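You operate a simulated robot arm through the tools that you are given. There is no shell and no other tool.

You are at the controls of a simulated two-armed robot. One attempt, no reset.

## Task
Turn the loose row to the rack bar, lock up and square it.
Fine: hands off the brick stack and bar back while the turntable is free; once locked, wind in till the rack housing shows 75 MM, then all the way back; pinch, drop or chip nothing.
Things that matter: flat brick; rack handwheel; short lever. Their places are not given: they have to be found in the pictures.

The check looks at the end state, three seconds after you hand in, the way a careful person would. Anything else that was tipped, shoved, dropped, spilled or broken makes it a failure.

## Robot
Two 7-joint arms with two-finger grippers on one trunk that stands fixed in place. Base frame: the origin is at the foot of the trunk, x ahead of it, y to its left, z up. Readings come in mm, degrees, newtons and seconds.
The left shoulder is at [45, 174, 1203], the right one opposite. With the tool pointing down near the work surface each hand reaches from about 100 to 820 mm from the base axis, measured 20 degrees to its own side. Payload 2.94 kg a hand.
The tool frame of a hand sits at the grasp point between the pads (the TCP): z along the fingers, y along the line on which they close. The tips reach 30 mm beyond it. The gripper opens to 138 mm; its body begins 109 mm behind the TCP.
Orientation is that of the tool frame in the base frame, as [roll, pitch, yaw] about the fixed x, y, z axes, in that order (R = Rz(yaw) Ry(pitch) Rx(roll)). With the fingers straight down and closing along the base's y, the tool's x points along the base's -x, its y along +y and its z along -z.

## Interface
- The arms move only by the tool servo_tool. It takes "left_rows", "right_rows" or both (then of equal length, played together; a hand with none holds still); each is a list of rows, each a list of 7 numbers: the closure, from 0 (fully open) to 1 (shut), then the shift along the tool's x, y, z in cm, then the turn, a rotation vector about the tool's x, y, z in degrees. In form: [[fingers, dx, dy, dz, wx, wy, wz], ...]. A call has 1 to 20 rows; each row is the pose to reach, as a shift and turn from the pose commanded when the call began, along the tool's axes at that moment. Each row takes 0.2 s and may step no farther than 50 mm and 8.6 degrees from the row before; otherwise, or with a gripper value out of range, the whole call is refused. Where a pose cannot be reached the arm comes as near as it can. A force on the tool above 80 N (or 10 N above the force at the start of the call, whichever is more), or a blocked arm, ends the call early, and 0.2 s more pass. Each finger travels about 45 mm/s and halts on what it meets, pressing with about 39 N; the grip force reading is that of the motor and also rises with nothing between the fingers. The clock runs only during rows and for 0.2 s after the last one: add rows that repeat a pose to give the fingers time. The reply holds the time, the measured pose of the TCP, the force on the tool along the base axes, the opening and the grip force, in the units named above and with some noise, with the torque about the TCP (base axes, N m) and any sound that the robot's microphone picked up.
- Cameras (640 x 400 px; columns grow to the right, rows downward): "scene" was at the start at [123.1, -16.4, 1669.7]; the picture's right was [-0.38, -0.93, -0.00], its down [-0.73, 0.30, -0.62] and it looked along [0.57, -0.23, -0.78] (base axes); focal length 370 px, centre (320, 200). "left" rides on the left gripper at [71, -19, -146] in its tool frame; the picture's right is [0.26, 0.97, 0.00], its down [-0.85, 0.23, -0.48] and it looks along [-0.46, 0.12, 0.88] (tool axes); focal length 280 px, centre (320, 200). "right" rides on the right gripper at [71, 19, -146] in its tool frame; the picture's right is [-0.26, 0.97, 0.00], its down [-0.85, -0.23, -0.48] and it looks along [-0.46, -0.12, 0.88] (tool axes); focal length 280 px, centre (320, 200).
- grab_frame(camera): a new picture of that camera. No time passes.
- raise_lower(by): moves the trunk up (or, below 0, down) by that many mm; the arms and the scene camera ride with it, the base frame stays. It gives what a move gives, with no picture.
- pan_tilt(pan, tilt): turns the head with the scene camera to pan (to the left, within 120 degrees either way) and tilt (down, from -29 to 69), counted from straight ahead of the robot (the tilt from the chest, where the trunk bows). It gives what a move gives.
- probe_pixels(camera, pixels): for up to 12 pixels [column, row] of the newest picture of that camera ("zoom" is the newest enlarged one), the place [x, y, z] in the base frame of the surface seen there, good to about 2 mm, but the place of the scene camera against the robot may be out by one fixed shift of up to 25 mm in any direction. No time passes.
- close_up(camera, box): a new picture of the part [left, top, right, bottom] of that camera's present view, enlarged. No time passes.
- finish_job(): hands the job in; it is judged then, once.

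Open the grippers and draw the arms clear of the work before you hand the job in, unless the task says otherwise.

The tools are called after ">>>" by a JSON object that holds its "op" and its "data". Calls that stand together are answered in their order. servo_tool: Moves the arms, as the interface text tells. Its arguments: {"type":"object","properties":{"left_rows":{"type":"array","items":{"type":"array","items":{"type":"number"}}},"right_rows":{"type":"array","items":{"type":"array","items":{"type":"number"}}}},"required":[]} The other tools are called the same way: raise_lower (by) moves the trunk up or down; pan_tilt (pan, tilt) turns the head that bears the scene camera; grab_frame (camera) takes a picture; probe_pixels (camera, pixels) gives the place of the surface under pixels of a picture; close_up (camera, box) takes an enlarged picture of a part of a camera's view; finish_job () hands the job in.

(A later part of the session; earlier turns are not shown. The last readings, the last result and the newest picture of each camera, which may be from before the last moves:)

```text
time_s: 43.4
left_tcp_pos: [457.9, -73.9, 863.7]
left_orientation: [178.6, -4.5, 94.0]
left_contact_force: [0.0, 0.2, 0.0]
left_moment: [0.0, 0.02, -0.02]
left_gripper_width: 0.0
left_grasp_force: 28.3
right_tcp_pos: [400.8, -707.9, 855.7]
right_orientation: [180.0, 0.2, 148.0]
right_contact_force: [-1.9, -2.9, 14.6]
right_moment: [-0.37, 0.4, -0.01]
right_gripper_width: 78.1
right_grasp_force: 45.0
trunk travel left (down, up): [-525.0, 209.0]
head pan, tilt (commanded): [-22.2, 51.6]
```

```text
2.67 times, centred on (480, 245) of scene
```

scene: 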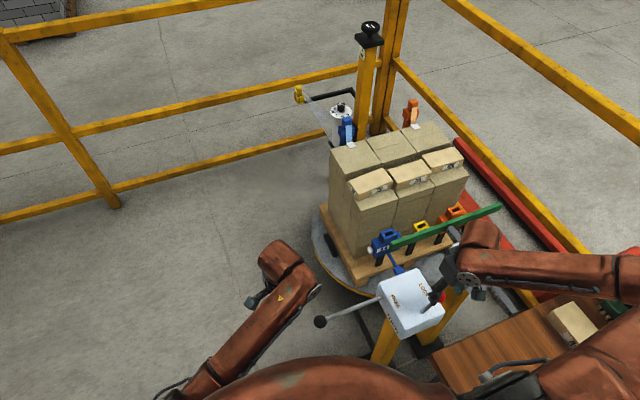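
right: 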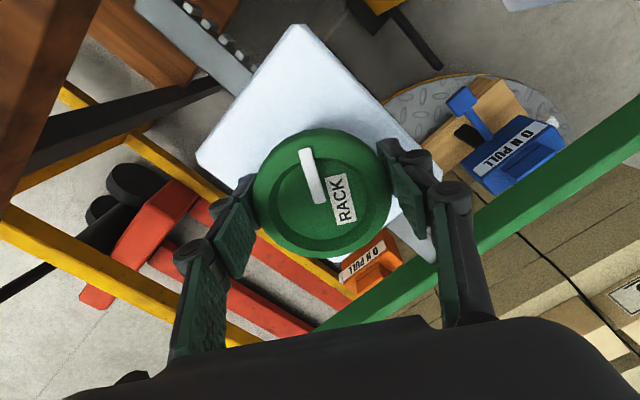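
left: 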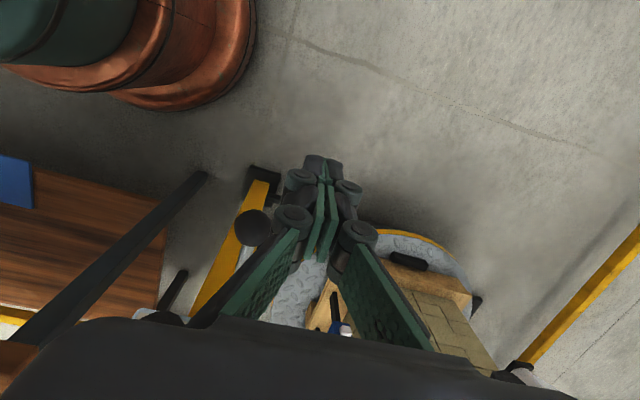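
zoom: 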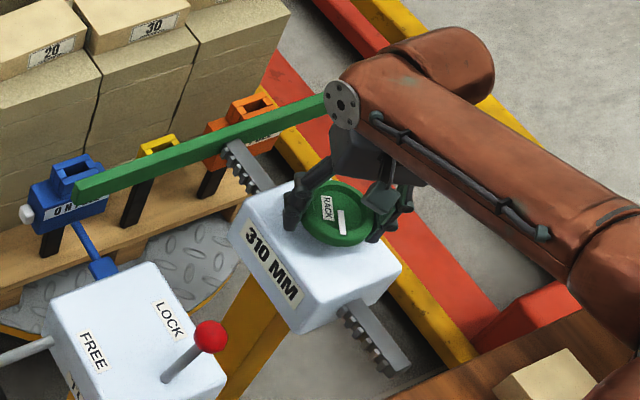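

Clockwise winds in: 325→310 mm for 32°, about 0.47 mm per degree. I continue another ~100° and read again.

>>> {"op": "servo_tool", "data": {"right_rows": [[0.9, 0, 0, 0, 0, 0, 8.4], [0.9, 0, 0, 0, 0, 0, 16.8], [0.9, 0, 0, 0, 0, 0, 25.2], [0.9, 0, 0, 0, 0, 0, 33.6], [0.9, 0, 0, 0, 0, 0, 42], [0.9, 0, 0, 0, 0, 0, 50.4], [0.9, 0, 0, 0, 0, 0, 58.8], [0.9, 0, 0, 0, 0, 0, 67.2], [0.9, 0, 0, 0, 0, 0, 75.6], [0.9, 0, 0, 0, 0, 0, 84], [0.9, 0, 0, 0, 0, 0, 92], [0.9, 0, 0, 0, 0, 0, 100]]}}

>>> {"op": "grab_frame", "data": {"camera": "right"}}

>>> {"op": "close_up", "data": {"camera": "scene", "box": [380, 170, 580, 320]}}

```text
time_s: 46.0
left_tcp_pos: [461.6, -75.0, 861.3]
left_orientation: [178.9, -4.6, 94.0]
left_contact_force: [0.4, 0.3, 0.6]
left_moment: [0.03, 0.0, 0.02]
left_gripper_width: 0.0
left_grasp_force: 28.0
right_tcp_pos: [408.0, -706.1, 856.0]
right_orientation: [179.5, -0.3, 48.1]
right_contact_force: [33.0, 7.4, 3.0]
right_moment: [-0.42, -0.58, 0.12]
right_gripper_width: 78.2
right_grasp_force: 44.8
trunk travel left (down, up): [-525.0, 209.0]
head pan, tilt (commanded): [-22.2, 51.6]
```

```text
taken
```

right: 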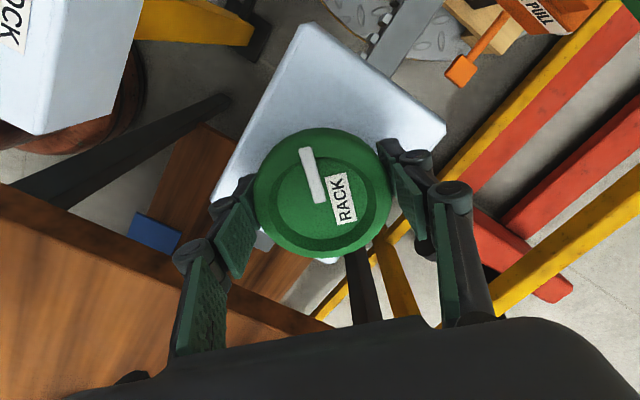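

```text
2.67 times, centred on (480, 245) of scene
```

zoom: 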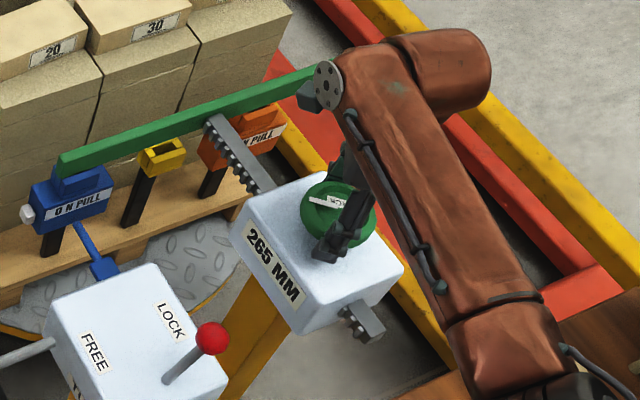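

Reading 265 mm after 132° (≈0.45 mm/°). Wheel centre works out at ≈(404,-709.5), so I correct 4 mm and continue 90° more.

>>> {"op": "servo_tool", "data": {"right_rows": [[0.9, 0.27, 0.3, 0, 0, 0, 8.2], [0.9, 0.27, 0.3, 0, 0, 0, 16.4], [0.9, 0.27, 0.3, 0, 0, 0, 24.6], [0.9, 0.27, 0.3, 0, 0, 0, 32.8], [0.9, 0.27, 0.3, 0, 0, 0, 41], [0.9, 0.27, 0.3, 0, 0, 0, 49.2], [0.9, 0.27, 0.3, 0, 0, 0, 57.4], [0.9, 0.27, 0.3, 0, 0, 0, 65.6], [0.9, 0.27, 0.3, 0, 0, 0, 73.8], [0.9, 0.27, 0.3, 0, 0, 0, 82], [0.9, 0.27, 0.3, 0, 0, 0, 90]]}}

>>> {"op": "grab_frame", "data": {"camera": "right"}}

>>> {"op": "close_up", "data": {"camera": "scene", "box": [380, 170, 580, 320]}}

```text
time_s: 48.4
left_tcp_pos: [459.8, -76.5, 862.0]
left_orientation: [178.7, -4.7, 93.9]
left_contact_force: [0.8, 1.0, -0.5]
left_moment: [-0.02, 0.0, 0.01]
left_gripper_width: 0.0
left_grasp_force: 28.4
right_tcp_pos: [407.3, -711.0, 854.7]
right_orientation: [179.8, -0.3, -42.2]
right_contact_force: [24.1, -21.2, 15.8]
right_moment: [-0.11, 0.01, 0.03]
right_gripper_width: 77.9
right_grasp_force: 45.1
trunk travel left (down, up): [-525.0, 209.0]
head pan, tilt (commanded): [-22.2, 51.6]
```

```text
taken
```

right: 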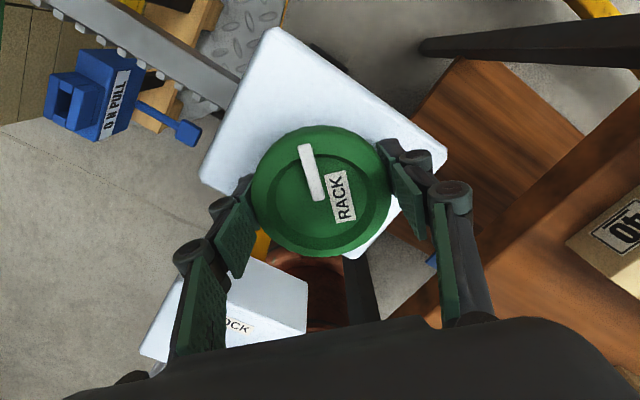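

```text
2.67 times, centred on (480, 245) of scene
```

zoom: 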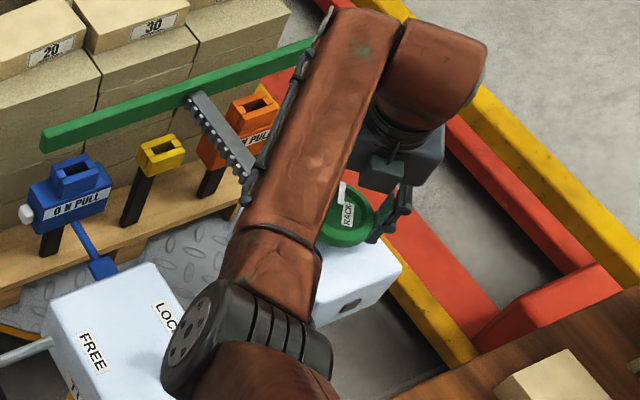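

Turned 222° in total; the arm now hides the display and its elbow passes near the lever box. I check the arm's height over the red knob and what the left camera can see.

>>> {"op": "probe_pixels", "data": {"camera": "scene", "pixels": [[450, 294], [470, 300], [440, 290], [460, 270], [445, 310], [480, 230], [505, 205]]}}

>>> {"op": "grab_frame", "data": {"camera": "scene"}}

>>> {"op": "grab_frame", "data": {"camera": "left"}}

```text
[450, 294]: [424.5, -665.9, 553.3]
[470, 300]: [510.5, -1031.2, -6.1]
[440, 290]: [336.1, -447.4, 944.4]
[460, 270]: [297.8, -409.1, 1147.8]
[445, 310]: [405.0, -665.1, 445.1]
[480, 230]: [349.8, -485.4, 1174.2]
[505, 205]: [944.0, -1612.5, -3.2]
```

```text
taken
```

scene: 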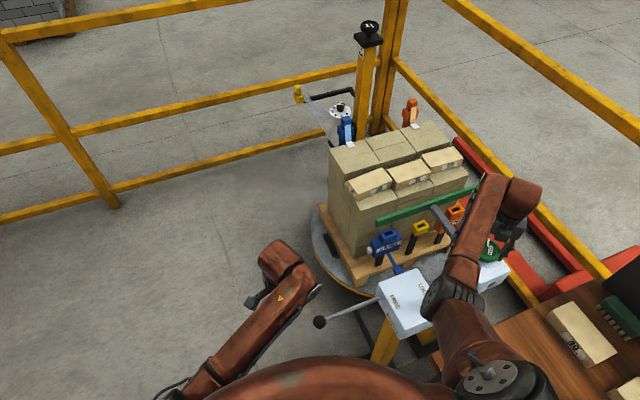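

```text
taken
```

left: 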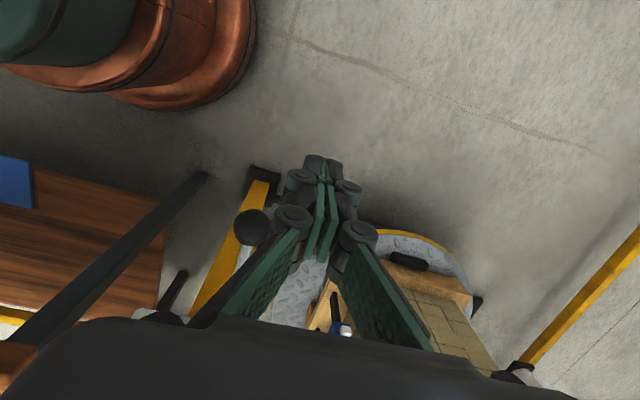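

I probe again on the fresh scene picture (arm joint at about (452,297)).

>>> {"op": "probe_pixels", "data": {"camera": "scene", "pixels": [[450, 294], [465, 310], [440, 300], [432, 310], [475, 345], [460, 270], [480, 230], [450, 318]]}}

>>> {"op": "close_up", "data": {"camera": "scene", "box": [390, 240, 520, 360]}}

```text
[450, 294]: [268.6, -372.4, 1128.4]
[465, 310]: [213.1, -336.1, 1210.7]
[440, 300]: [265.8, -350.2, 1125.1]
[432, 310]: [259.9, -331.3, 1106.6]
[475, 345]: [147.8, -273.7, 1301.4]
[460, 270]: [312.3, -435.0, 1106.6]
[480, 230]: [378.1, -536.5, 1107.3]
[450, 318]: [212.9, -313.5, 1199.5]
```

```text
3.33 times, centred on (455, 300) of scene
```

zoom: 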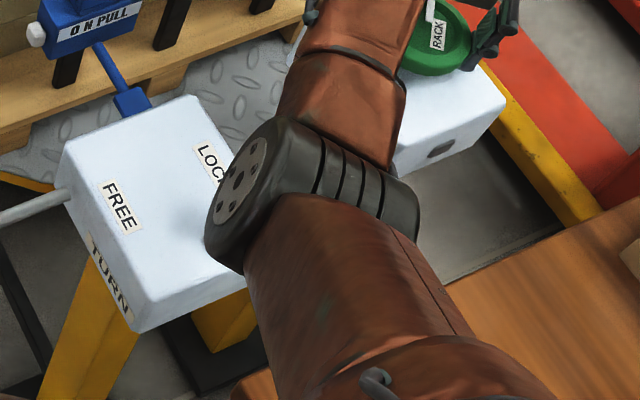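

The forearm clears the knob by ~100 mm, but I prefer not to go further. I open the fingers and swing the hand back counter-clockwise around the wheel (no contact) to re-grip.

>>> {"op": "servo_tool", "data": {"right_rows": [[0.6, 0, 0, 0, 0, 0, 0], [0.4, 0, 0, 0, 0, 0, 0], [0.2, 0, 0, 0, 0, 0, 0], [0.15, 0, 0, 0, 0, 0, 0], [0.15, 0, 0, 0, 0, 0, -8.4], [0.15, 0, 0, 0, 0, 0, -16.8], [0.15, 0, 0, 0, 0, 0, -25.2], [0.15, 0, 0, 0, 0, 0, -33.6], [0.15, 0, 0, 0, 0, 0, -42], [0.15, 0, 0, 0, 0, 0, -50.4], [0.15, 0, 0, 0, 0, 0, -58.8], [0.15, 0, 0, 0, 0, 0, -67.2], [0.15, 0, 0, 0, 0, 0, -75.6], [0.15, 0, 0, 0, 0, 0, -84], [0.15, 0, 0, 0, 0, 0, -92.4], [0.15, 0, 0, 0, 0, 0, -100.8], [0.15, 0, 0, 0, 0, 0, -109.2]]}}

>>> {"op": "grab_frame", "data": {"camera": "right"}}

>>> {"op": "close_up", "data": {"camera": "scene", "box": [380, 170, 580, 320]}}

```text
time_s: 52.0
left_tcp_pos: [459.2, -76.8, 863.5]
left_orientation: [178.6, -4.6, 94.0]
left_contact_force: [-0.4, -0.5, 0.2]
left_moment: [0.01, 0.03, 0.0]
left_gripper_width: 0.0
left_grasp_force: 28.9
right_tcp_pos: [405.2, -708.4, 855.0]
right_orientation: [-180.0, 0.1, 67.3]
right_contact_force: [0.6, 0.4, -0.1]
right_moment: [-0.03, 0.01, -0.01]
right_gripper_width: 117.2
right_grasp_force: 0.0
trunk travel left (down, up): [-525.0, 209.0]
head pan, tilt (commanded): [-22.2, 51.6]
```

```text
taken
```

right: 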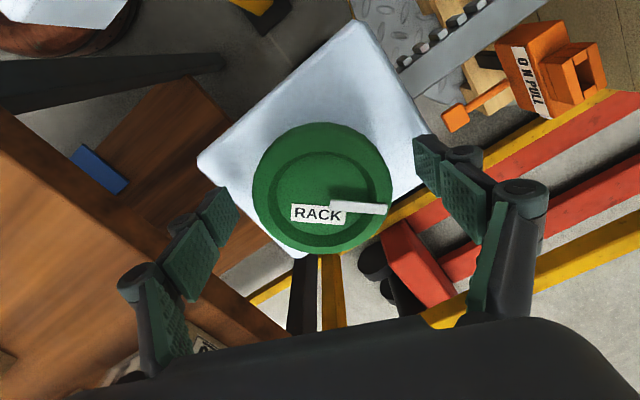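

```text
2.67 times, centred on (480, 245) of scene
```

zoom: 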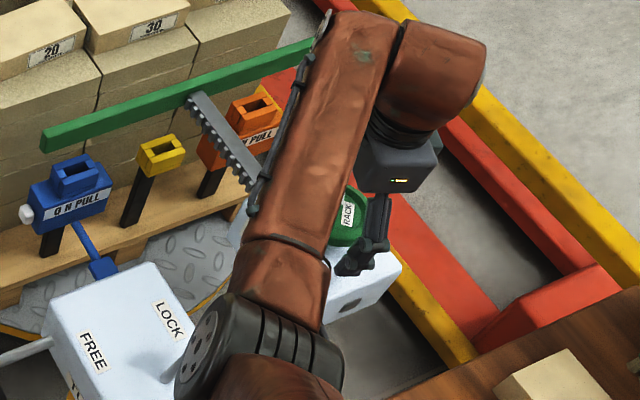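

The wheel and bar held their place. I continue back to yaw 180° and close on the rim again.

>>> {"op": "servo_tool", "data": {"right_rows": [[0.15, 0, 0, 0, 0, 0, -8.4], [0.15, 0, 0, 0, 0, 0, -16.8], [0.15, 0, 0, 0, 0, 0, -25.2], [0.15, 0, 0, 0, 0, 0, -33.6], [0.15, 0, 0, 0, 0, 0, -42], [0.15, 0, 0, 0, 0, 0, -50.4], [0.15, 0, 0, 0, 0, 0, -58.8], [0.15, 0, 0, 0, 0, 0, -67.2], [0.15, 0, 0, 0, 0, 0, -75.6], [0.15, 0, 0, 0, 0, 0, -84], [0.15, 0, 0, 0, 0, 0, -92.4], [0.15, 0, 0, 0, 0, 0, -100.8], [0.15, 0, 0, 0, 0, 0, -109.2], [0.15, 0, 0, 0, 0, 0, -113]]}}

>>> {"op": "grab_frame", "data": {"camera": "right"}}

>>> {"op": "close_up", "data": {"camera": "scene", "box": [380, 170, 580, 320]}}

```text
time_s: 55.0
left_tcp_pos: [458.9, -76.1, 862.9]
left_orientation: [178.5, -4.7, 94.0]
left_contact_force: [0.1, -0.4, 0.0]
left_moment: [0.01, 0.02, 0.02]
left_gripper_width: 0.1
left_grasp_force: 28.2
right_tcp_pos: [405.3, -708.8, 854.3]
right_orientation: [180.0, 0.0, -179.7]
right_contact_force: [0.4, 1.0, 1.0]
right_moment: [0.01, -0.01, -0.02]
right_gripper_width: 117.6
right_grasp_force: 0.1
trunk travel left (down, up): [-525.0, 209.0]
head pan, tilt (commanded): [-22.2, 51.6]
```

```text
taken
```

right: 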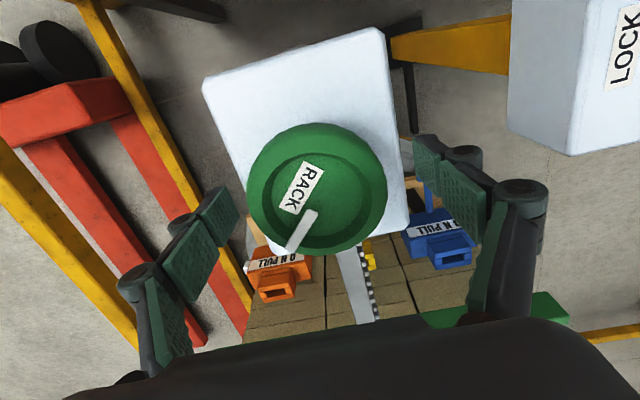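

```text
2.67 times, centred on (480, 245) of scene
```

zoom: 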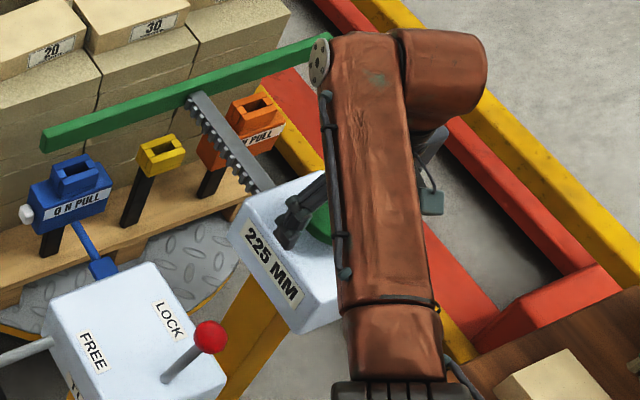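

Display reads 225 mm at 222°, so 0.45 mm/° and 333° remain. I grip again and wind on 130°.

>>> {"op": "servo_tool", "data": {"right_rows": [[0.4, 0, 0, 0, 0, 0, 0], [0.6, 0, 0, 0, 0, 0, 0], [0.9, 0, 0, 0, 0, 0, 0], [0.9, 0, 0, 0, 0, 0, 0], [0.9, 0, 0, 0, 0, 0, 8.4], [0.9, 0, 0, 0, 0, 0, 16.8], [0.9, 0, 0, 0, 0, 0, 25.2], [0.9, 0, 0, 0, 0, 0, 33.6], [0.9, 0, 0, 0, 0, 0, 42], [0.9, 0, 0, 0, 0, 0, 50.4], [0.9, 0, 0, 0, 0, 0, 58.8], [0.9, 0, 0, 0, 0, 0, 67.2], [0.9, 0, 0, 0, 0, 0, 75.6], [0.9, 0, 0, 0, 0, 0, 84], [0.9, 0, 0, 0, 0, 0, 92.4], [0.9, 0, 0, 0, 0, 0, 100.8], [0.9, 0, 0, 0, 0, 0, 109.2], [0.9, 0, 0, 0, 0, 0, 117.6], [0.9, 0, 0, 0, 0, 0, 126], [0.9, 0, 0, 0, 0, 0, 130]]}}

>>> {"op": "grab_frame", "data": {"camera": "right"}}

>>> {"op": "grab_frame", "data": {"camera": "scene"}}

```text
time_s: 59.1
left_tcp_pos: [459.1, -75.0, 862.7]
left_orientation: [178.6, -4.6, 93.9]
left_contact_force: [-0.2, 0.9, -0.1]
left_moment: [-0.02, -0.01, 0.01]
left_gripper_width: 0.0
left_grasp_force: 28.4
right_tcp_pos: [406.3, -709.6, 854.6]
right_orientation: [179.7, 0.0, 50.1]
right_contact_force: [8.7, -15.3, 8.9]
right_moment: [-0.47, 0.03, 0.02]
right_gripper_width: 77.4
right_grasp_force: 44.7
trunk travel left (down, up): [-525.0, 209.0]
head pan, tilt (commanded): [-22.2, 51.6]
```

```text
taken
```

right: 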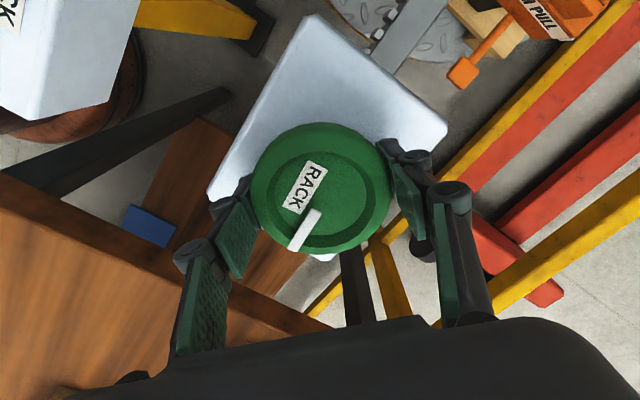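

```text
taken
```

scene: 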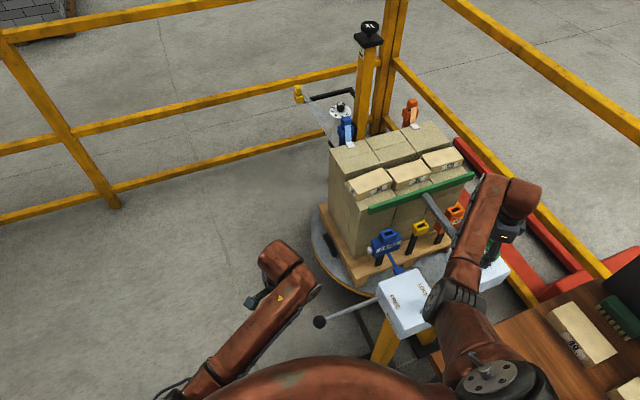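

Estimated ≈166 mm. I zoom on the bar near the bricks and check heights before it passes over the lower row.

>>> {"op": "close_up", "data": {"camera": "scene", "box": [330, 120, 490, 260]}}

>>> {"op": "probe_pixels", "data": {"camera": "scene", "pixels": [[372, 207], [420, 193], [470, 176], [372, 211], [420, 197], [375, 190], [410, 180], [440, 168], [360, 186], [395, 173], [430, 160], [400, 189]]}}

```text
2.86 times, centred on (410, 190) of scene
```

zoom: 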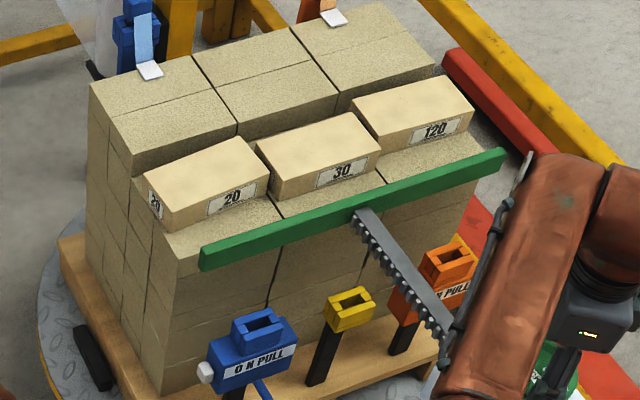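

```text
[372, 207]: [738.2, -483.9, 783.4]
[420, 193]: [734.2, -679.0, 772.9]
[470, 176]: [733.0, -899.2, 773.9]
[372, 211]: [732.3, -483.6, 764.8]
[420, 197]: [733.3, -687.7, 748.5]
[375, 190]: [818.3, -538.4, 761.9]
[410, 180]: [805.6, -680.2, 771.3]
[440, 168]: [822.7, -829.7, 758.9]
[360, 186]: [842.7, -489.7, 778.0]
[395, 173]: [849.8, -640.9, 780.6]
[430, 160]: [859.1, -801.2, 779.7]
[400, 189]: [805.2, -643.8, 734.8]
```

The bar clears the lower row and the bricks' faces sit 16–70 mm further in. I continue 70° more (to ≈135 mm).

>>> {"op": "servo_tool", "data": {"right_rows": [[0.9, 0, 0, 0, 0, 0, 8], [0.9, 0, 0, 0, 0, 0, 16], [0.9, 0, 0, 0, 0, 0, 24], [0.9, 0, 0, 0, 0, 0, 32], [0.9, 0, 0, 0, 0, 0, 40], [0.9, 0, 0, 0, 0, 0, 48], [0.9, 0, 0, 0, 0, 0, 56], [0.9, 0, 0, 0, 0, 0, 63], [0.9, 0, 0, 0, 0, 0, 70]]}}

>>> {"op": "grab_frame", "data": {"camera": "right"}}

>>> {"op": "close_up", "data": {"camera": "scene", "box": [330, 120, 530, 320]}}

```text
time_s: 61.1
left_tcp_pos: [460.6, -75.9, 862.0]
left_orientation: [178.6, -4.7, 94.0]
left_contact_force: [0.5, -0.1, 0.1]
left_moment: [0.01, 0.03, 0.01]
left_gripper_width: 0.0
left_grasp_force: 28.1
right_tcp_pos: [406.0, -709.9, 854.4]
right_orientation: [179.8, -0.1, -19.9]
right_contact_force: [17.1, -21.2, 15.3]
right_moment: [-0.15, 0.51, 0.07]
right_gripper_width: 77.6
right_grasp_force: 45.2
trunk travel left (down, up): [-525.0, 209.0]
head pan, tilt (commanded): [-22.2, 51.6]
```

```text
taken
```

right: 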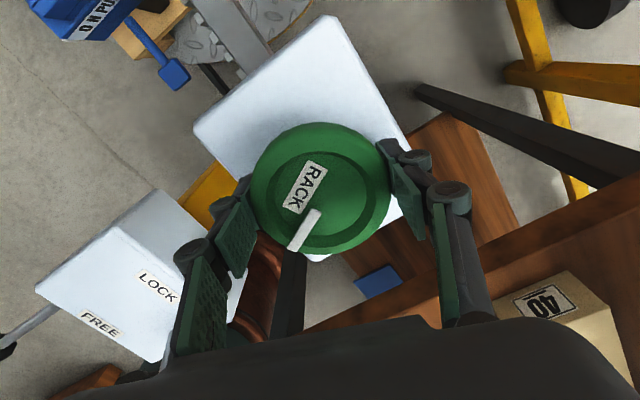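

```text
2.00 times, centred on (430, 220) of scene
```

zoom: 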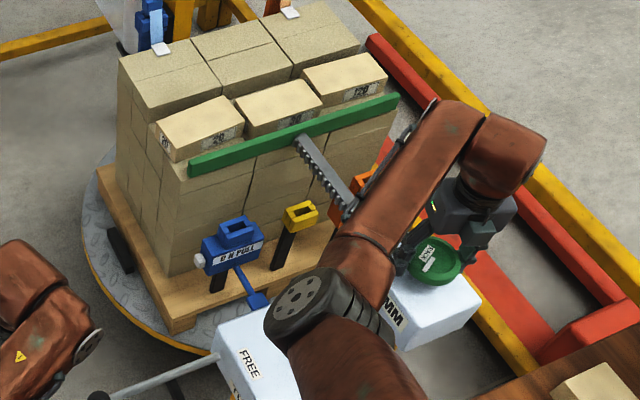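

≈135 mm now. I open, and swing the hand back counter-clockwise to re-grip for the final 133°.

>>> {"op": "servo_tool", "data": {"right_rows": [[0.6, 0, 0, 0, 0, 0, 0], [0.4, 0, 0, 0, 0, 0, 0], [0.2, 0, 0, 0, 0, 0, 0], [0.15, 0, 0, 0, 0, 0, 0], [0.15, 0, 0, 0, 0, 0, -8.4], [0.15, 0, 0, 0, 0, 0, -16.8], [0.15, 0, 0, 0, 0, 0, -25.2], [0.15, 0, 0, 0, 0, 0, -33.6], [0.15, 0, 0, 0, 0, 0, -42], [0.15, 0, 0, 0, 0, 0, -50.4], [0.15, 0, 0, 0, 0, 0, -58.8], [0.15, 0, 0, 0, 0, 0, -67.2], [0.15, 0, 0, 0, 0, 0, -75.6], [0.15, 0, 0, 0, 0, 0, -84], [0.15, 0, 0, 0, 0, 0, -92.4], [0.15, 0, 0, 0, 0, 0, -100.8], [0.15, 0, 0, 0, 0, 0, -109.2], [0.15, 0, 0, 0, 0, 0, -117.6], [0.15, 0, 0, 0, 0, 0, -126]]}}

>>> {"op": "servo_tool", "data": {"right_rows": [[0.15, 0, 0, 0, 0, 0, -8.4], [0.15, 0, 0, 0, 0, 0, -16.8], [0.15, 0, 0, 0, 0, 0, -25.2], [0.15, 0, 0, 0, 0, 0, -33.6], [0.15, 0, 0, 0, 0, 0, -42], [0.15, 0, 0, 0, 0, 0, -50.4], [0.15, 0, 0, 0, 0, 0, -58.8], [0.15, 0, 0, 0, 0, 0, -67.2], [0.15, 0, 0, 0, 0, 0, -74], [0.15, 0, 0, 0, 0, 0, -82], [0.15, 0, 0, 0, 0, 0, -90], [0.15, 0, 0, 0, 0, 0, -98]]}}

>>> {"op": "grab_frame", "data": {"camera": "right"}}

>>> {"op": "grab_frame", "data": {"camera": "scene"}}

>>> {"op": "close_up", "data": {"camera": "scene", "box": [380, 170, 580, 320]}}

```text
time_s: 65.2
left_tcp_pos: [459.8, -74.9, 863.0]
left_orientation: [178.7, -4.6, 94.0]
left_contact_force: [0.2, 0.5, 0.4]
left_moment: [-0.01, -0.03, 0.04]
left_gripper_width: 0.0
left_grasp_force: 28.4
right_tcp_pos: [404.1, -707.8, 852.8]
right_orientation: [180.0, 0.0, 106.5]
right_contact_force: [-0.8, 0.4, -0.1]
right_moment: [0.01, -0.02, -0.01]
right_gripper_width: 117.4
right_grasp_force: 0.0
trunk travel left (down, up): [-525.0, 209.0]
head pan, tilt (commanded): [-22.2, 51.6]
```

```text
time_s: 67.8
left_tcp_pos: [459.3, -75.5, 863.3]
left_orientation: [178.6, -4.6, 94.0]
left_contact_force: [-0.6, 1.0, 0.8]
left_moment: [-0.01, 0.0, 0.0]
left_gripper_width: 0.0
left_grasp_force: 27.9
right_tcp_pos: [404.6, -708.8, 854.7]
right_orientation: [-180.0, 0.0, -155.7]
right_contact_force: [0.3, -0.9, 0.1]
right_moment: [0.02, 0.01, 0.01]
right_gripper_width: 117.5
right_grasp_force: 0.0
trunk travel left (down, up): [-525.0, 209.0]
head pan, tilt (commanded): [-22.2, 51.6]
```

```text
taken
```

right: 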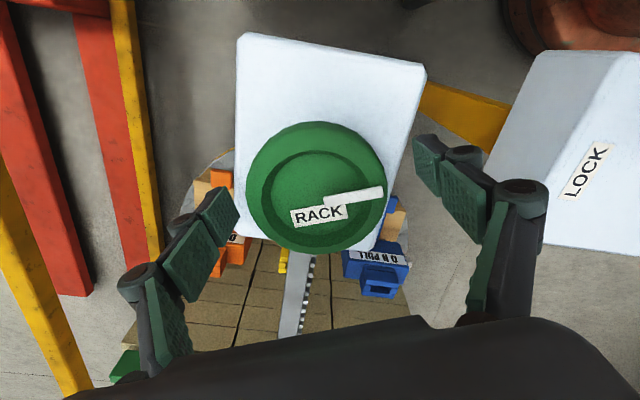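

```text
taken
```

scene: 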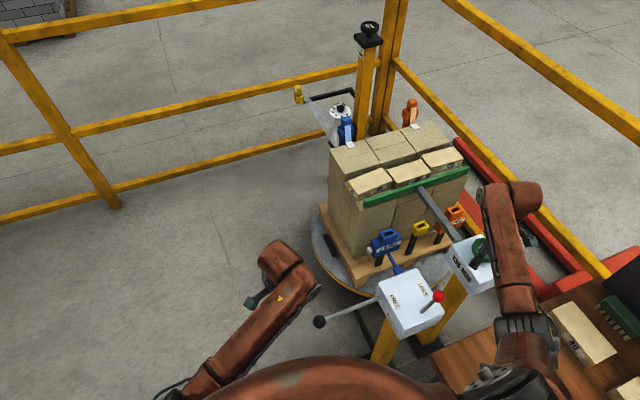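

```text
2.67 times, centred on (480, 245) of scene
```

zoom: 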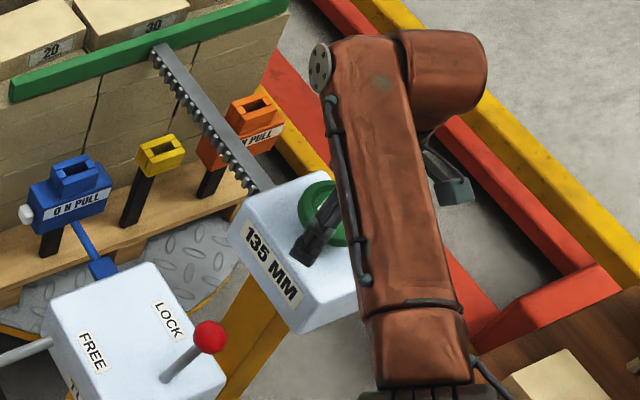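

135 mm confirmed. I rotate the open hand another 40° counter-clockwise so the last stroke ends where the display stays visible.

>>> {"op": "servo_tool", "data": {"right_rows": [[0.15, 0, 0, 0, 0, 0, -8], [0.15, 0, 0, 0, 0, 0, -16], [0.15, 0, 0, 0, 0, 0, -24], [0.15, 0, 0, 0, 0, 0, -32], [0.15, 0, 0, 0, 0, 0, -40]]}}

>>> {"op": "grab_frame", "data": {"camera": "right"}}

>>> {"op": "grab_frame", "data": {"camera": "scene"}}

```text
time_s: 69.0
left_tcp_pos: [459.1, -75.1, 862.9]
left_orientation: [178.6, -4.6, 94.1]
left_contact_force: [0.7, -0.6, 0.5]
left_moment: [-0.03, -0.05, -0.01]
left_gripper_width: 0.0
left_grasp_force: 28.5
right_tcp_pos: [404.7, -708.8, 854.2]
right_orientation: [-180.0, 0.0, -115.7]
right_contact_force: [0.1, 0.0, -0.6]
right_moment: [0.01, 0.01, 0.0]
right_gripper_width: 117.2
right_grasp_force: 0.1
trunk travel left (down, up): [-525.0, 209.0]
head pan, tilt (commanded): [-22.2, 51.6]
```

```text
taken
```

right: 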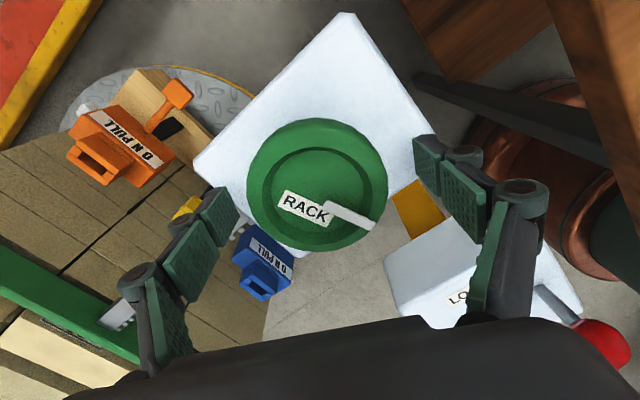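

```text
taken
```

scene: 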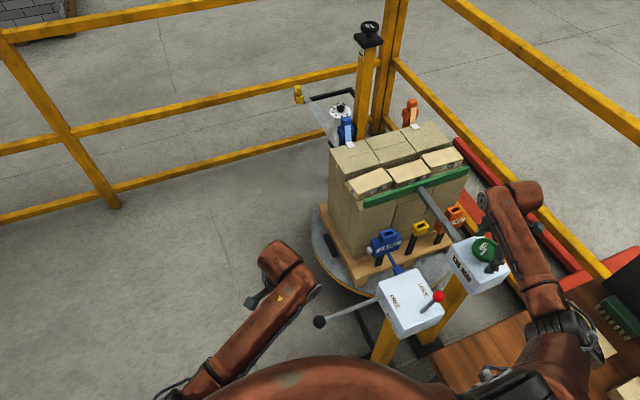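

Reach is fine (yaw −116°, display visible). I grip and wind 60° (to ≈108 mm), just before the bar meets the bricks.

>>> {"op": "servo_tool", "data": {"right_rows": [[0.4, 0, 0, 0, 0, 0, 0], [0.6, 0, 0, 0, 0, 0, 0], [0.9, 0, 0, 0, 0, 0, 0], [0.9, 0, 0, 0, 0, 0, 0], [0.9, 0, 0, 0, 0, 0, 7.5], [0.9, 0, 0, 0, 0, 0, 15], [0.9, 0, 0, 0, 0, 0, 22.5], [0.9, 0, 0, 0, 0, 0, 30], [0.9, 0, 0, 0, 0, 0, 37.5], [0.9, 0, 0, 0, 0, 0, 45], [0.9, 0, 0, 0, 0, 0, 52.5], [0.9, 0, 0, 0, 0, 0, 60]]}}

>>> {"op": "grab_frame", "data": {"camera": "scene"}}

>>> {"op": "close_up", "data": {"camera": "scene", "box": [340, 130, 540, 290]}}

```text
time_s: 71.5
left_tcp_pos: [459.0, -76.5, 862.8]
left_orientation: [178.7, -4.6, 93.8]
left_contact_force: [0.5, 0.2, 0.3]
left_moment: [0.02, 0.0, 0.0]
left_gripper_width: 0.0
left_grasp_force: 28.9
right_tcp_pos: [405.9, -709.1, 855.2]
right_orientation: [-179.8, 0.3, -175.9]
right_contact_force: [16.5, -16.7, 9.5]
right_moment: [-0.69, 0.26, 0.13]
right_gripper_width: 77.4
right_grasp_force: 45.2
trunk travel left (down, up): [-525.0, 209.0]
head pan, tilt (commanded): [-22.2, 51.6]
```

```text
taken
```

scene: 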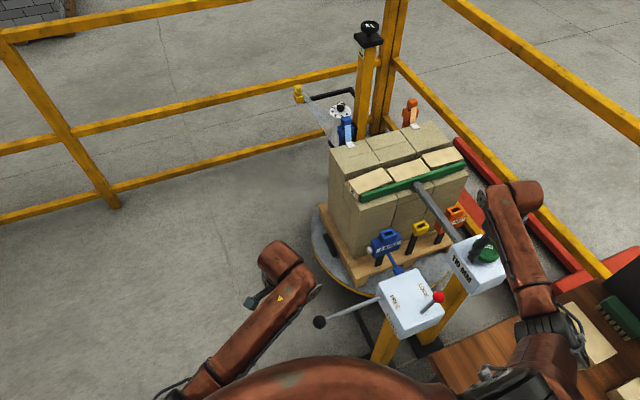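

```text
2.50 times, centred on (440, 210) of scene
```

zoom: 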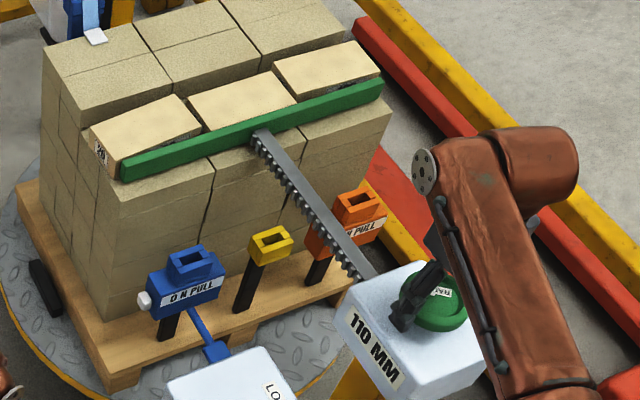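

Reading 110 mm, bar almost at the bricks. I wind on slowly, 4° per row, 44° total (to ≈88 mm).

>>> {"op": "servo_tool", "data": {"right_rows": [[0.95, 0, 0, 0, 0, 0, 4], [0.95, 0, 0, 0, 0, 0, 8], [0.95, 0, 0, 0, 0, 0, 12], [0.95, 0, 0, 0, 0, 0, 16], [0.95, 0, 0, 0, 0, 0, 20], [0.95, 0, 0, 0, 0, 0, 24], [0.95, 0, 0, 0, 0, 0, 28], [0.95, 0, 0, 0, 0, 0, 32], [0.95, 0, 0, 0, 0, 0, 36], [0.95, 0, 0, 0, 0, 0, 40], [0.95, 0, 0, 0, 0, 0, 44]]}}

>>> {"op": "grab_frame", "data": {"camera": "right"}}

>>> {"op": "close_up", "data": {"camera": "scene", "box": [340, 130, 540, 290]}}

```text
time_s: 74.0
left_tcp_pos: [460.1, -76.3, 862.9]
left_orientation: [178.8, -4.6, 94.0]
left_contact_force: [0.1, 0.5, 0.2]
left_moment: [-0.02, 0.01, -0.03]
left_gripper_width: 0.0
left_grasp_force: 27.8
right_tcp_pos: [406.0, -711.0, 854.6]
right_orientation: [-180.0, 0.3, 140.0]
right_contact_force: [16.2, -23.8, 14.5]
right_moment: [-0.28, 0.12, 0.17]
right_gripper_width: 77.2
right_grasp_force: 44.7
trunk travel left (down, up): [-525.0, 209.0]
head pan, tilt (commanded): [-22.2, 51.6]
```

```text
taken
```

right: 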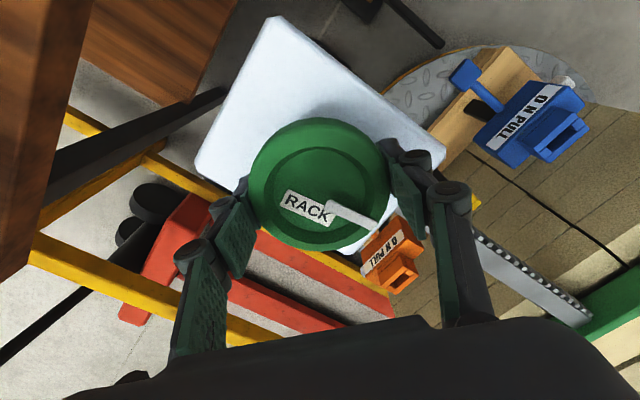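

```text
2.50 times, centred on (440, 210) of scene
```

zoom: 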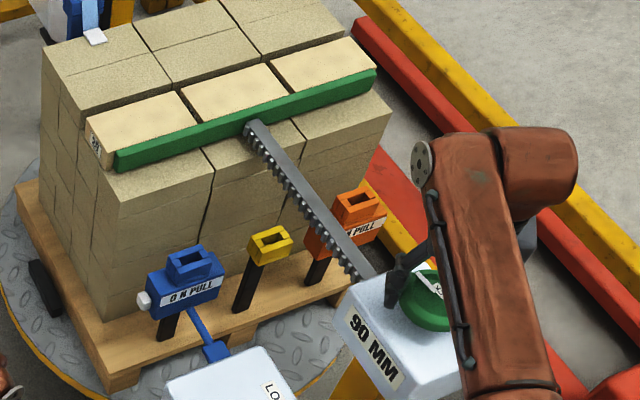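

Reading 90 mm and all three bricks now touch the bar evenly. I go on at 3° per row, 20° (to ≈79 mm).

>>> {"op": "servo_tool", "data": {"right_rows": [[0.95, 0, 0, 0, 0, 0, 3], [0.95, 0, 0, 0, 0, 0, 6], [0.95, 0, 0, 0, 0, 0, 9], [0.95, 0, 0, 0, 0, 0, 12], [0.95, 0, 0, 0, 0, 0, 15], [0.95, 0, 0, 0, 0, 0, 18], [0.95, 0, 0, 0, 0, 0, 20]]}}

>>> {"op": "close_up", "data": {"camera": "scene", "box": [340, 130, 540, 290]}}

```text
time_s: 75.5
left_tcp_pos: [459.5, -75.3, 863.1]
left_orientation: [178.7, -4.6, 93.9]
left_contact_force: [-0.1, -0.4, -0.8]
left_moment: [0.0, 0.02, 0.0]
left_gripper_width: 0.0
left_grasp_force: 28.6
right_tcp_pos: [406.8, -711.8, 853.7]
right_orientation: [-179.9, 0.2, 120.1]
right_contact_force: [10.5, -24.6, 15.4]
right_moment: [-0.32, 0.03, 0.21]
right_gripper_width: 77.3
right_grasp_force: 44.9
trunk travel left (down, up): [-525.0, 209.0]
head pan, tilt (commanded): [-22.2, 51.6]
```

```text
2.50 times, centred on (440, 210) of scene
```

zoom: 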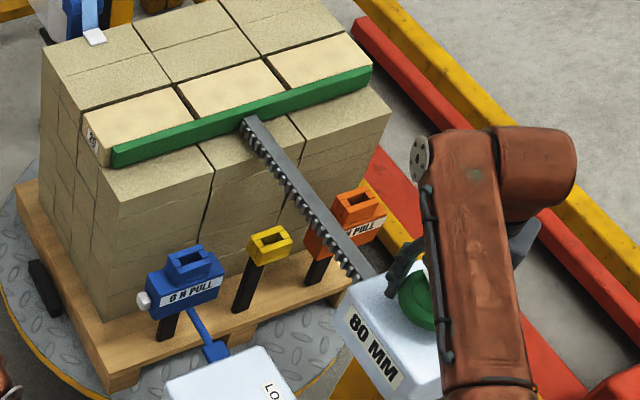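

80 mm. I wind the last 9° slowly toward 75 mm.

>>> {"op": "servo_tool", "data": {"right_rows": [[0.95, 0, 0, 0, 0, 0, 2], [0.95, 0, 0, 0, 0, 0, 4], [0.95, 0, 0, 0, 0, 0, 6], [0.95, 0, 0, 0, 0, 0, 8], [0.95, 0, 0, 0, 0, 0, 9]]}}

>>> {"op": "close_up", "data": {"camera": "scene", "box": [340, 130, 540, 290]}}

>>> {"op": "grab_frame", "data": {"camera": "scene"}}

```text
time_s: 76.8
left_tcp_pos: [459.1, -77.8, 862.7]
left_orientation: [178.6, -4.6, 93.9]
left_contact_force: [0.7, -0.2, -0.1]
left_moment: [-0.03, 0.01, 0.01]
left_gripper_width: 0.1
left_grasp_force: 28.1
right_tcp_pos: [405.1, -710.1, 854.2]
right_orientation: [179.9, 0.2, 111.2]
right_contact_force: [7.7, -27.2, 9.2]
right_moment: [-0.22, -0.4, 0.78]
right_gripper_width: 77.4
right_grasp_force: 44.7
trunk travel left (down, up): [-525.0, 209.0]
head pan, tilt (commanded): [-22.2, 51.6]
```

```text
2.50 times, centred on (440, 210) of scene
```

zoom: 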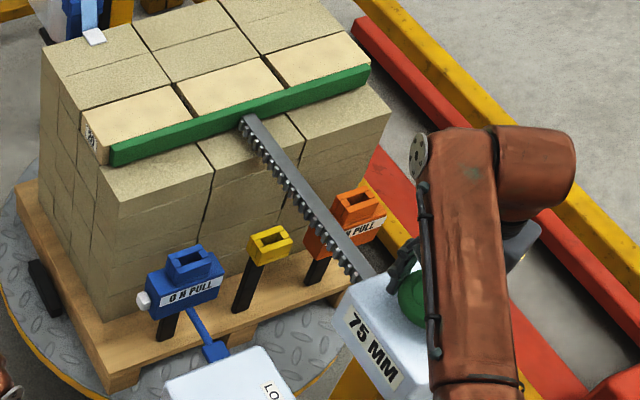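

```text
taken
```

scene: 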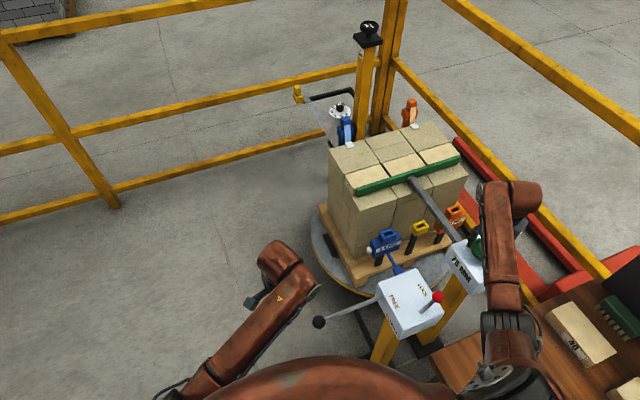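

The housing shows 75 MM and the bricks are flush in line. Now I wind back counter-clockwise, 133° with this grip.

>>> {"op": "servo_tool", "data": {"right_rows": [[0.95, 0, 0, 0, 0, 0, -4], [0.95, 0, 0, 0, 0, 0, -10], [0.95, 0, 0, 0, 0, 0, -18], [0.95, 0, 0, 0, 0, 0, -26], [0.95, 0, 0, 0, 0, 0, -34], [0.95, 0, 0, 0, 0, 0, -42], [0.95, 0, 0, 0, 0, 0, -50], [0.95, 0, 0, 0, 0, 0, -58], [0.95, 0, 0, 0, 0, 0, -66], [0.95, 0, 0, 0, 0, 0, -74], [0.95, 0, 0, 0, 0, 0, -82], [0.95, 0, 0, 0, 0, 0, -90], [0.95, 0, 0, 0, 0, 0, -98], [0.95, 0, 0, 0, 0, 0, -106], [0.95, 0, 0, 0, 0, 0, -114], [0.95, 0, 0, 0, 0, 0, -122], [0.95, 0, 0, 0, 0, 0, -130]]}}

>>> {"op": "grab_frame", "data": {"camera": "scene"}}

>>> {"op": "close_up", "data": {"camera": "scene", "box": [340, 130, 540, 290]}}

```text
time_s: 80.3
left_tcp_pos: [459.2, -75.7, 862.7]
left_orientation: [178.7, -4.6, 94.0]
left_contact_force: [-0.5, 0.2, -0.3]
left_moment: [-0.01, -0.04, 0.0]
left_gripper_width: 0.0
left_grasp_force: 28.0
right_tcp_pos: [404.9, -710.5, 854.3]
right_orientation: [-179.9, -0.1, -118.6]
right_contact_force: [12.1, -17.1, 10.6]
right_moment: [-0.67, -0.47, -0.02]
right_gripper_width: 77.4
right_grasp_force: 45.1
trunk travel left (down, up): [-525.0, 209.0]
head pan, tilt (commanded): [-22.2, 51.6]
```

```text
taken
```

scene: 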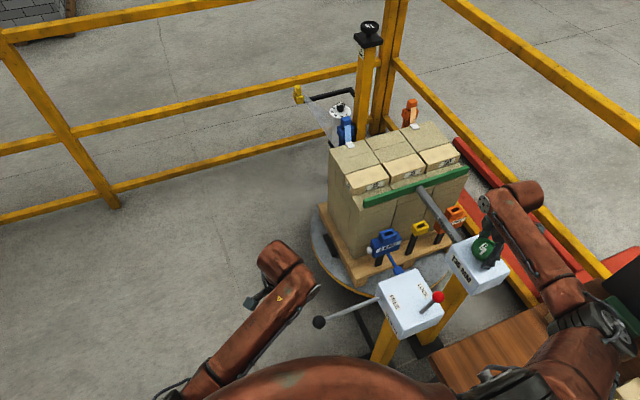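

```text
2.50 times, centred on (440, 210) of scene
```

zoom: 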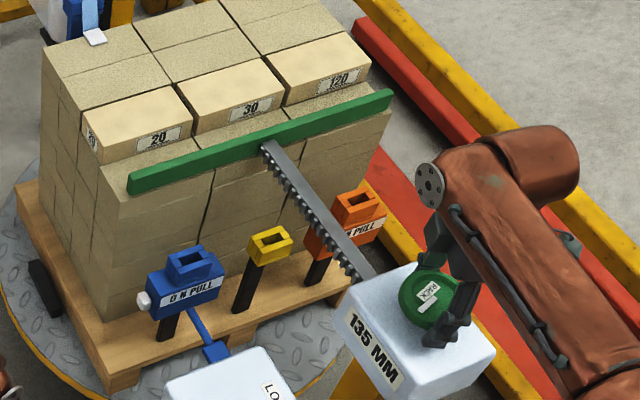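

The row is squared (labels 20/30/120 in line) and the bar is at 135 mm. I re-grip: open and swing the hand clockwise without touching the wheel.

>>> {"op": "servo_tool", "data": {"right_rows": [[0.6, 0, 0, 0, 0, 0, 0], [0.4, 0, 0, 0, 0, 0, 0], [0.2, 0, 0, 0, 0, 0, 0], [0.15, 0, 0, 0, 0, 0, 0], [0.15, 0, 0, 0, 0, 0, 8.4], [0.15, 0, 0, 0, 0, 0, 16.8], [0.15, 0, 0, 0, 0, 0, 25.2], [0.15, 0, 0, 0, 0, 0, 33.6], [0.15, 0, 0, 0, 0, 0, 42], [0.15, 0, 0, 0, 0, 0, 50.4], [0.15, 0, 0, 0, 0, 0, 58.8], [0.15, 0, 0, 0, 0, 0, 67.2], [0.15, 0, 0, 0, 0, 0, 75.6], [0.15, 0, 0, 0, 0, 0, 84], [0.15, 0, 0, 0, 0, 0, 92.4], [0.15, 0, 0, 0, 0, 0, 100.8], [0.15, 0, 0, 0, 0, 0, 109.2], [0.15, 0, 0, 0, 0, 0, 117.6], [0.15, 0, 0, 0, 0, 0, 126]]}}

>>> {"op": "servo_tool", "data": {"right_rows": [[0.15, 0, 0, 0, 0, 0, 8.4], [0.15, 0, 0, 0, 0, 0, 16.8], [0.15, 0, 0, 0, 0, 0, 25.2], [0.15, 0, 0, 0, 0, 0, 33.6], [0.15, 0, 0, 0, 0, 0, 42], [0.15, 0, 0, 0, 0, 0, 50.4], [0.15, 0, 0, 0, 0, 0, 58.8], [0.15, 0, 0, 0, 0, 0, 67.2], [0.15, 0, 0, 0, 0, 0, 75.6], [0.15, 0, 0, 0, 0, 0, 84], [0.15, 0, 0, 0, 0, 0, 92.4], [0.15, 0, 0, 0, 0, 0, 100.8], [0.15, 0, 0, 0, 0, 0, 109.2], [0.15, 0, 0, 0, 0, 0, 117.6], [0.15, 0, 0, 0, 0, 0, 126], [0.15, 0, 0, 0, 0, 0, 134]]}}

>>> {"op": "grab_frame", "data": {"camera": "right"}}

>>> {"op": "grab_frame", "data": {"camera": "scene"}}

```text
time_s: 84.3
left_tcp_pos: [458.0, -74.6, 862.8]
left_orientation: [178.6, -4.6, 93.9]
left_contact_force: [0.1, 0.4, -0.2]
left_moment: [0.02, 0.02, 0.02]
left_gripper_width: 0.2
left_grasp_force: 28.6
right_tcp_pos: [404.7, -707.7, 854.0]
right_orientation: [180.0, -0.1, 115.1]
right_contact_force: [-0.5, 0.5, 0.3]
right_moment: [-0.02, 0.02, -0.02]
right_gripper_width: 117.6
right_grasp_force: 0.0
trunk travel left (down, up): [-525.0, 209.0]
head pan, tilt (commanded): [-22.2, 51.6]
```

```text
time_s: 87.8
left_tcp_pos: [458.3, -75.6, 863.5]
left_orientation: [178.7, -4.6, 94.0]
left_contact_force: [-0.1, 0.0, 0.5]
left_moment: [0.0, -0.01, 0.0]
left_gripper_width: 0.0
left_grasp_force: 29.0
right_tcp_pos: [404.7, -707.4, 853.3]
right_orientation: [180.0, -0.1, -18.9]
right_contact_force: [0.2, -0.1, 0.4]
right_moment: [-0.03, -0.02, 0.02]
right_gripper_width: 117.2
right_grasp_force: 0.1
trunk travel left (down, up): [-525.0, 209.0]
head pan, tilt (commanded): [-22.2, 51.6]
```

```text
taken
```

right: 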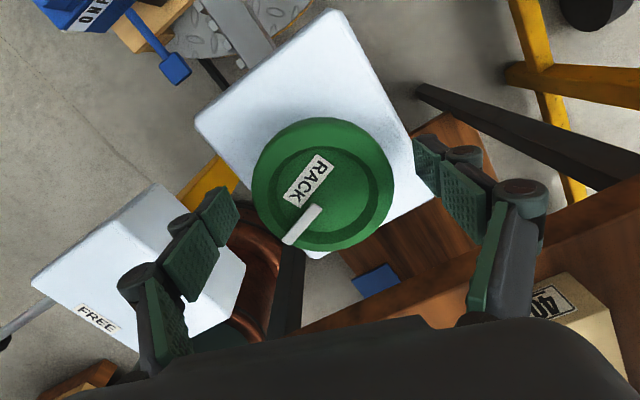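

```text
taken
```

scene: 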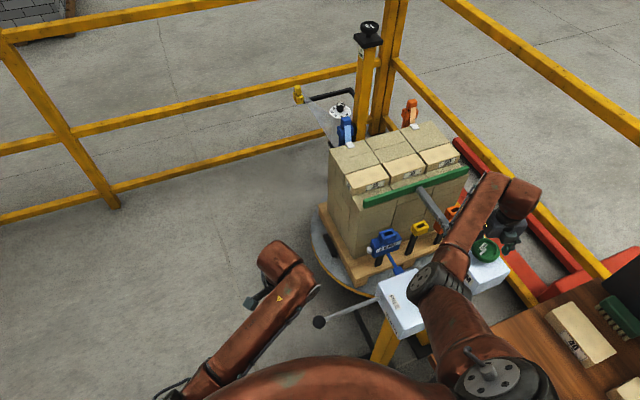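

Hand is at yaw −19°. I check the elbow still clears the lever, then will grip and wind back.

>>> {"op": "probe_pixels", "data": {"camera": "scene", "pixels": [[430, 280], [445, 285], [425, 290], [460, 250], [450, 310]]}}

>>> {"op": "servo_tool", "data": {"right_rows": [[0.4, 0, 0, 0, 0, 0, 0], [0.6, 0, 0, 0, 0, 0, 0], [0.95, 0, 0, 0, 0, 0, 0], [0.95, 0, 0, 0, 0, 0, 0], [0.95, 0, 0, 0, 0, 0, -8.4], [0.95, 0, 0, 0, 0, 0, -16.8], [0.95, 0, 0, 0, 0, 0, -25.2], [0.95, 0, 0, 0, 0, 0, -33.6], [0.95, 0, 0, 0, 0, 0, -42], [0.95, 0, 0, 0, 0, 0, -50.4], [0.95, 0, 0, 0, 0, 0, -58.8], [0.95, 0, 0, 0, 0, 0, -67.2], [0.95, 0, 0, 0, 0, 0, -75.6], [0.95, 0, 0, 0, 0, 0, -84], [0.95, 0, 0, 0, 0, 0, -92.4], [0.95, 0, 0, 0, 0, 0, -100.8], [0.95, 0, 0, 0, 0, 0, -109.2], [0.95, 0, 0, 0, 0, 0, -117.6], [0.95, 0, 0, 0, 0, 0, -126], [0.95, 0, 0, 0, 0, 0, -134]]}}

>>> {"op": "grab_frame", "data": {"camera": "right"}}

>>> {"op": "grab_frame", "data": {"camera": "scene"}}

```text
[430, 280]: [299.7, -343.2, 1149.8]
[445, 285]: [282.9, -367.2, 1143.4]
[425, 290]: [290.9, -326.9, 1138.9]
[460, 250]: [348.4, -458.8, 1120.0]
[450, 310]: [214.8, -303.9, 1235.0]
```

```text
time_s: 92.0
left_tcp_pos: [458.6, -76.7, 862.6]
left_orientation: [178.6, -4.7, 93.9]
left_contact_force: [0.4, 0.1, -0.7]
left_moment: [0.02, 0.02, 0.03]
left_gripper_width: 0.1
left_grasp_force: 28.1
right_tcp_pos: [405.0, -711.1, 855.0]
right_orientation: [179.9, 0.2, 115.3]
right_contact_force: [3.3, -25.2, 8.3]
right_moment: [-0.3, -0.38, -0.05]
right_gripper_width: 78.1
right_grasp_force: 45.2
trunk travel left (down, up): [-525.0, 209.0]
head pan, tilt (commanded): [-22.2, 51.6]
```

```text
taken
```

right: 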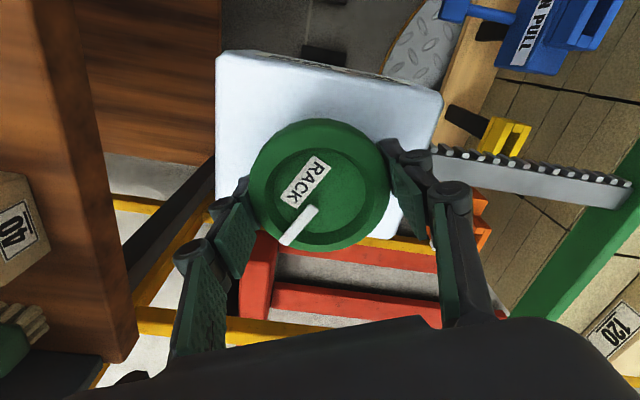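

```text
taken
```

scene: 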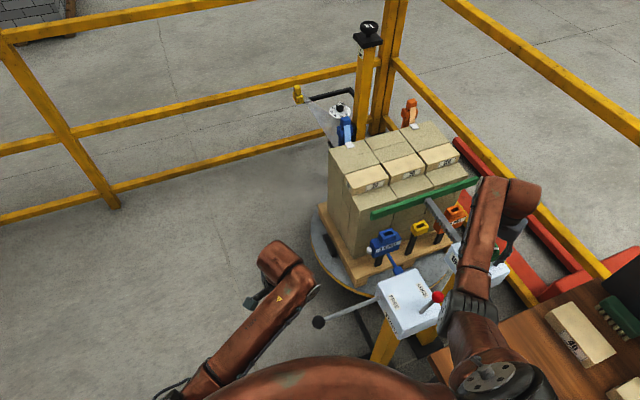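

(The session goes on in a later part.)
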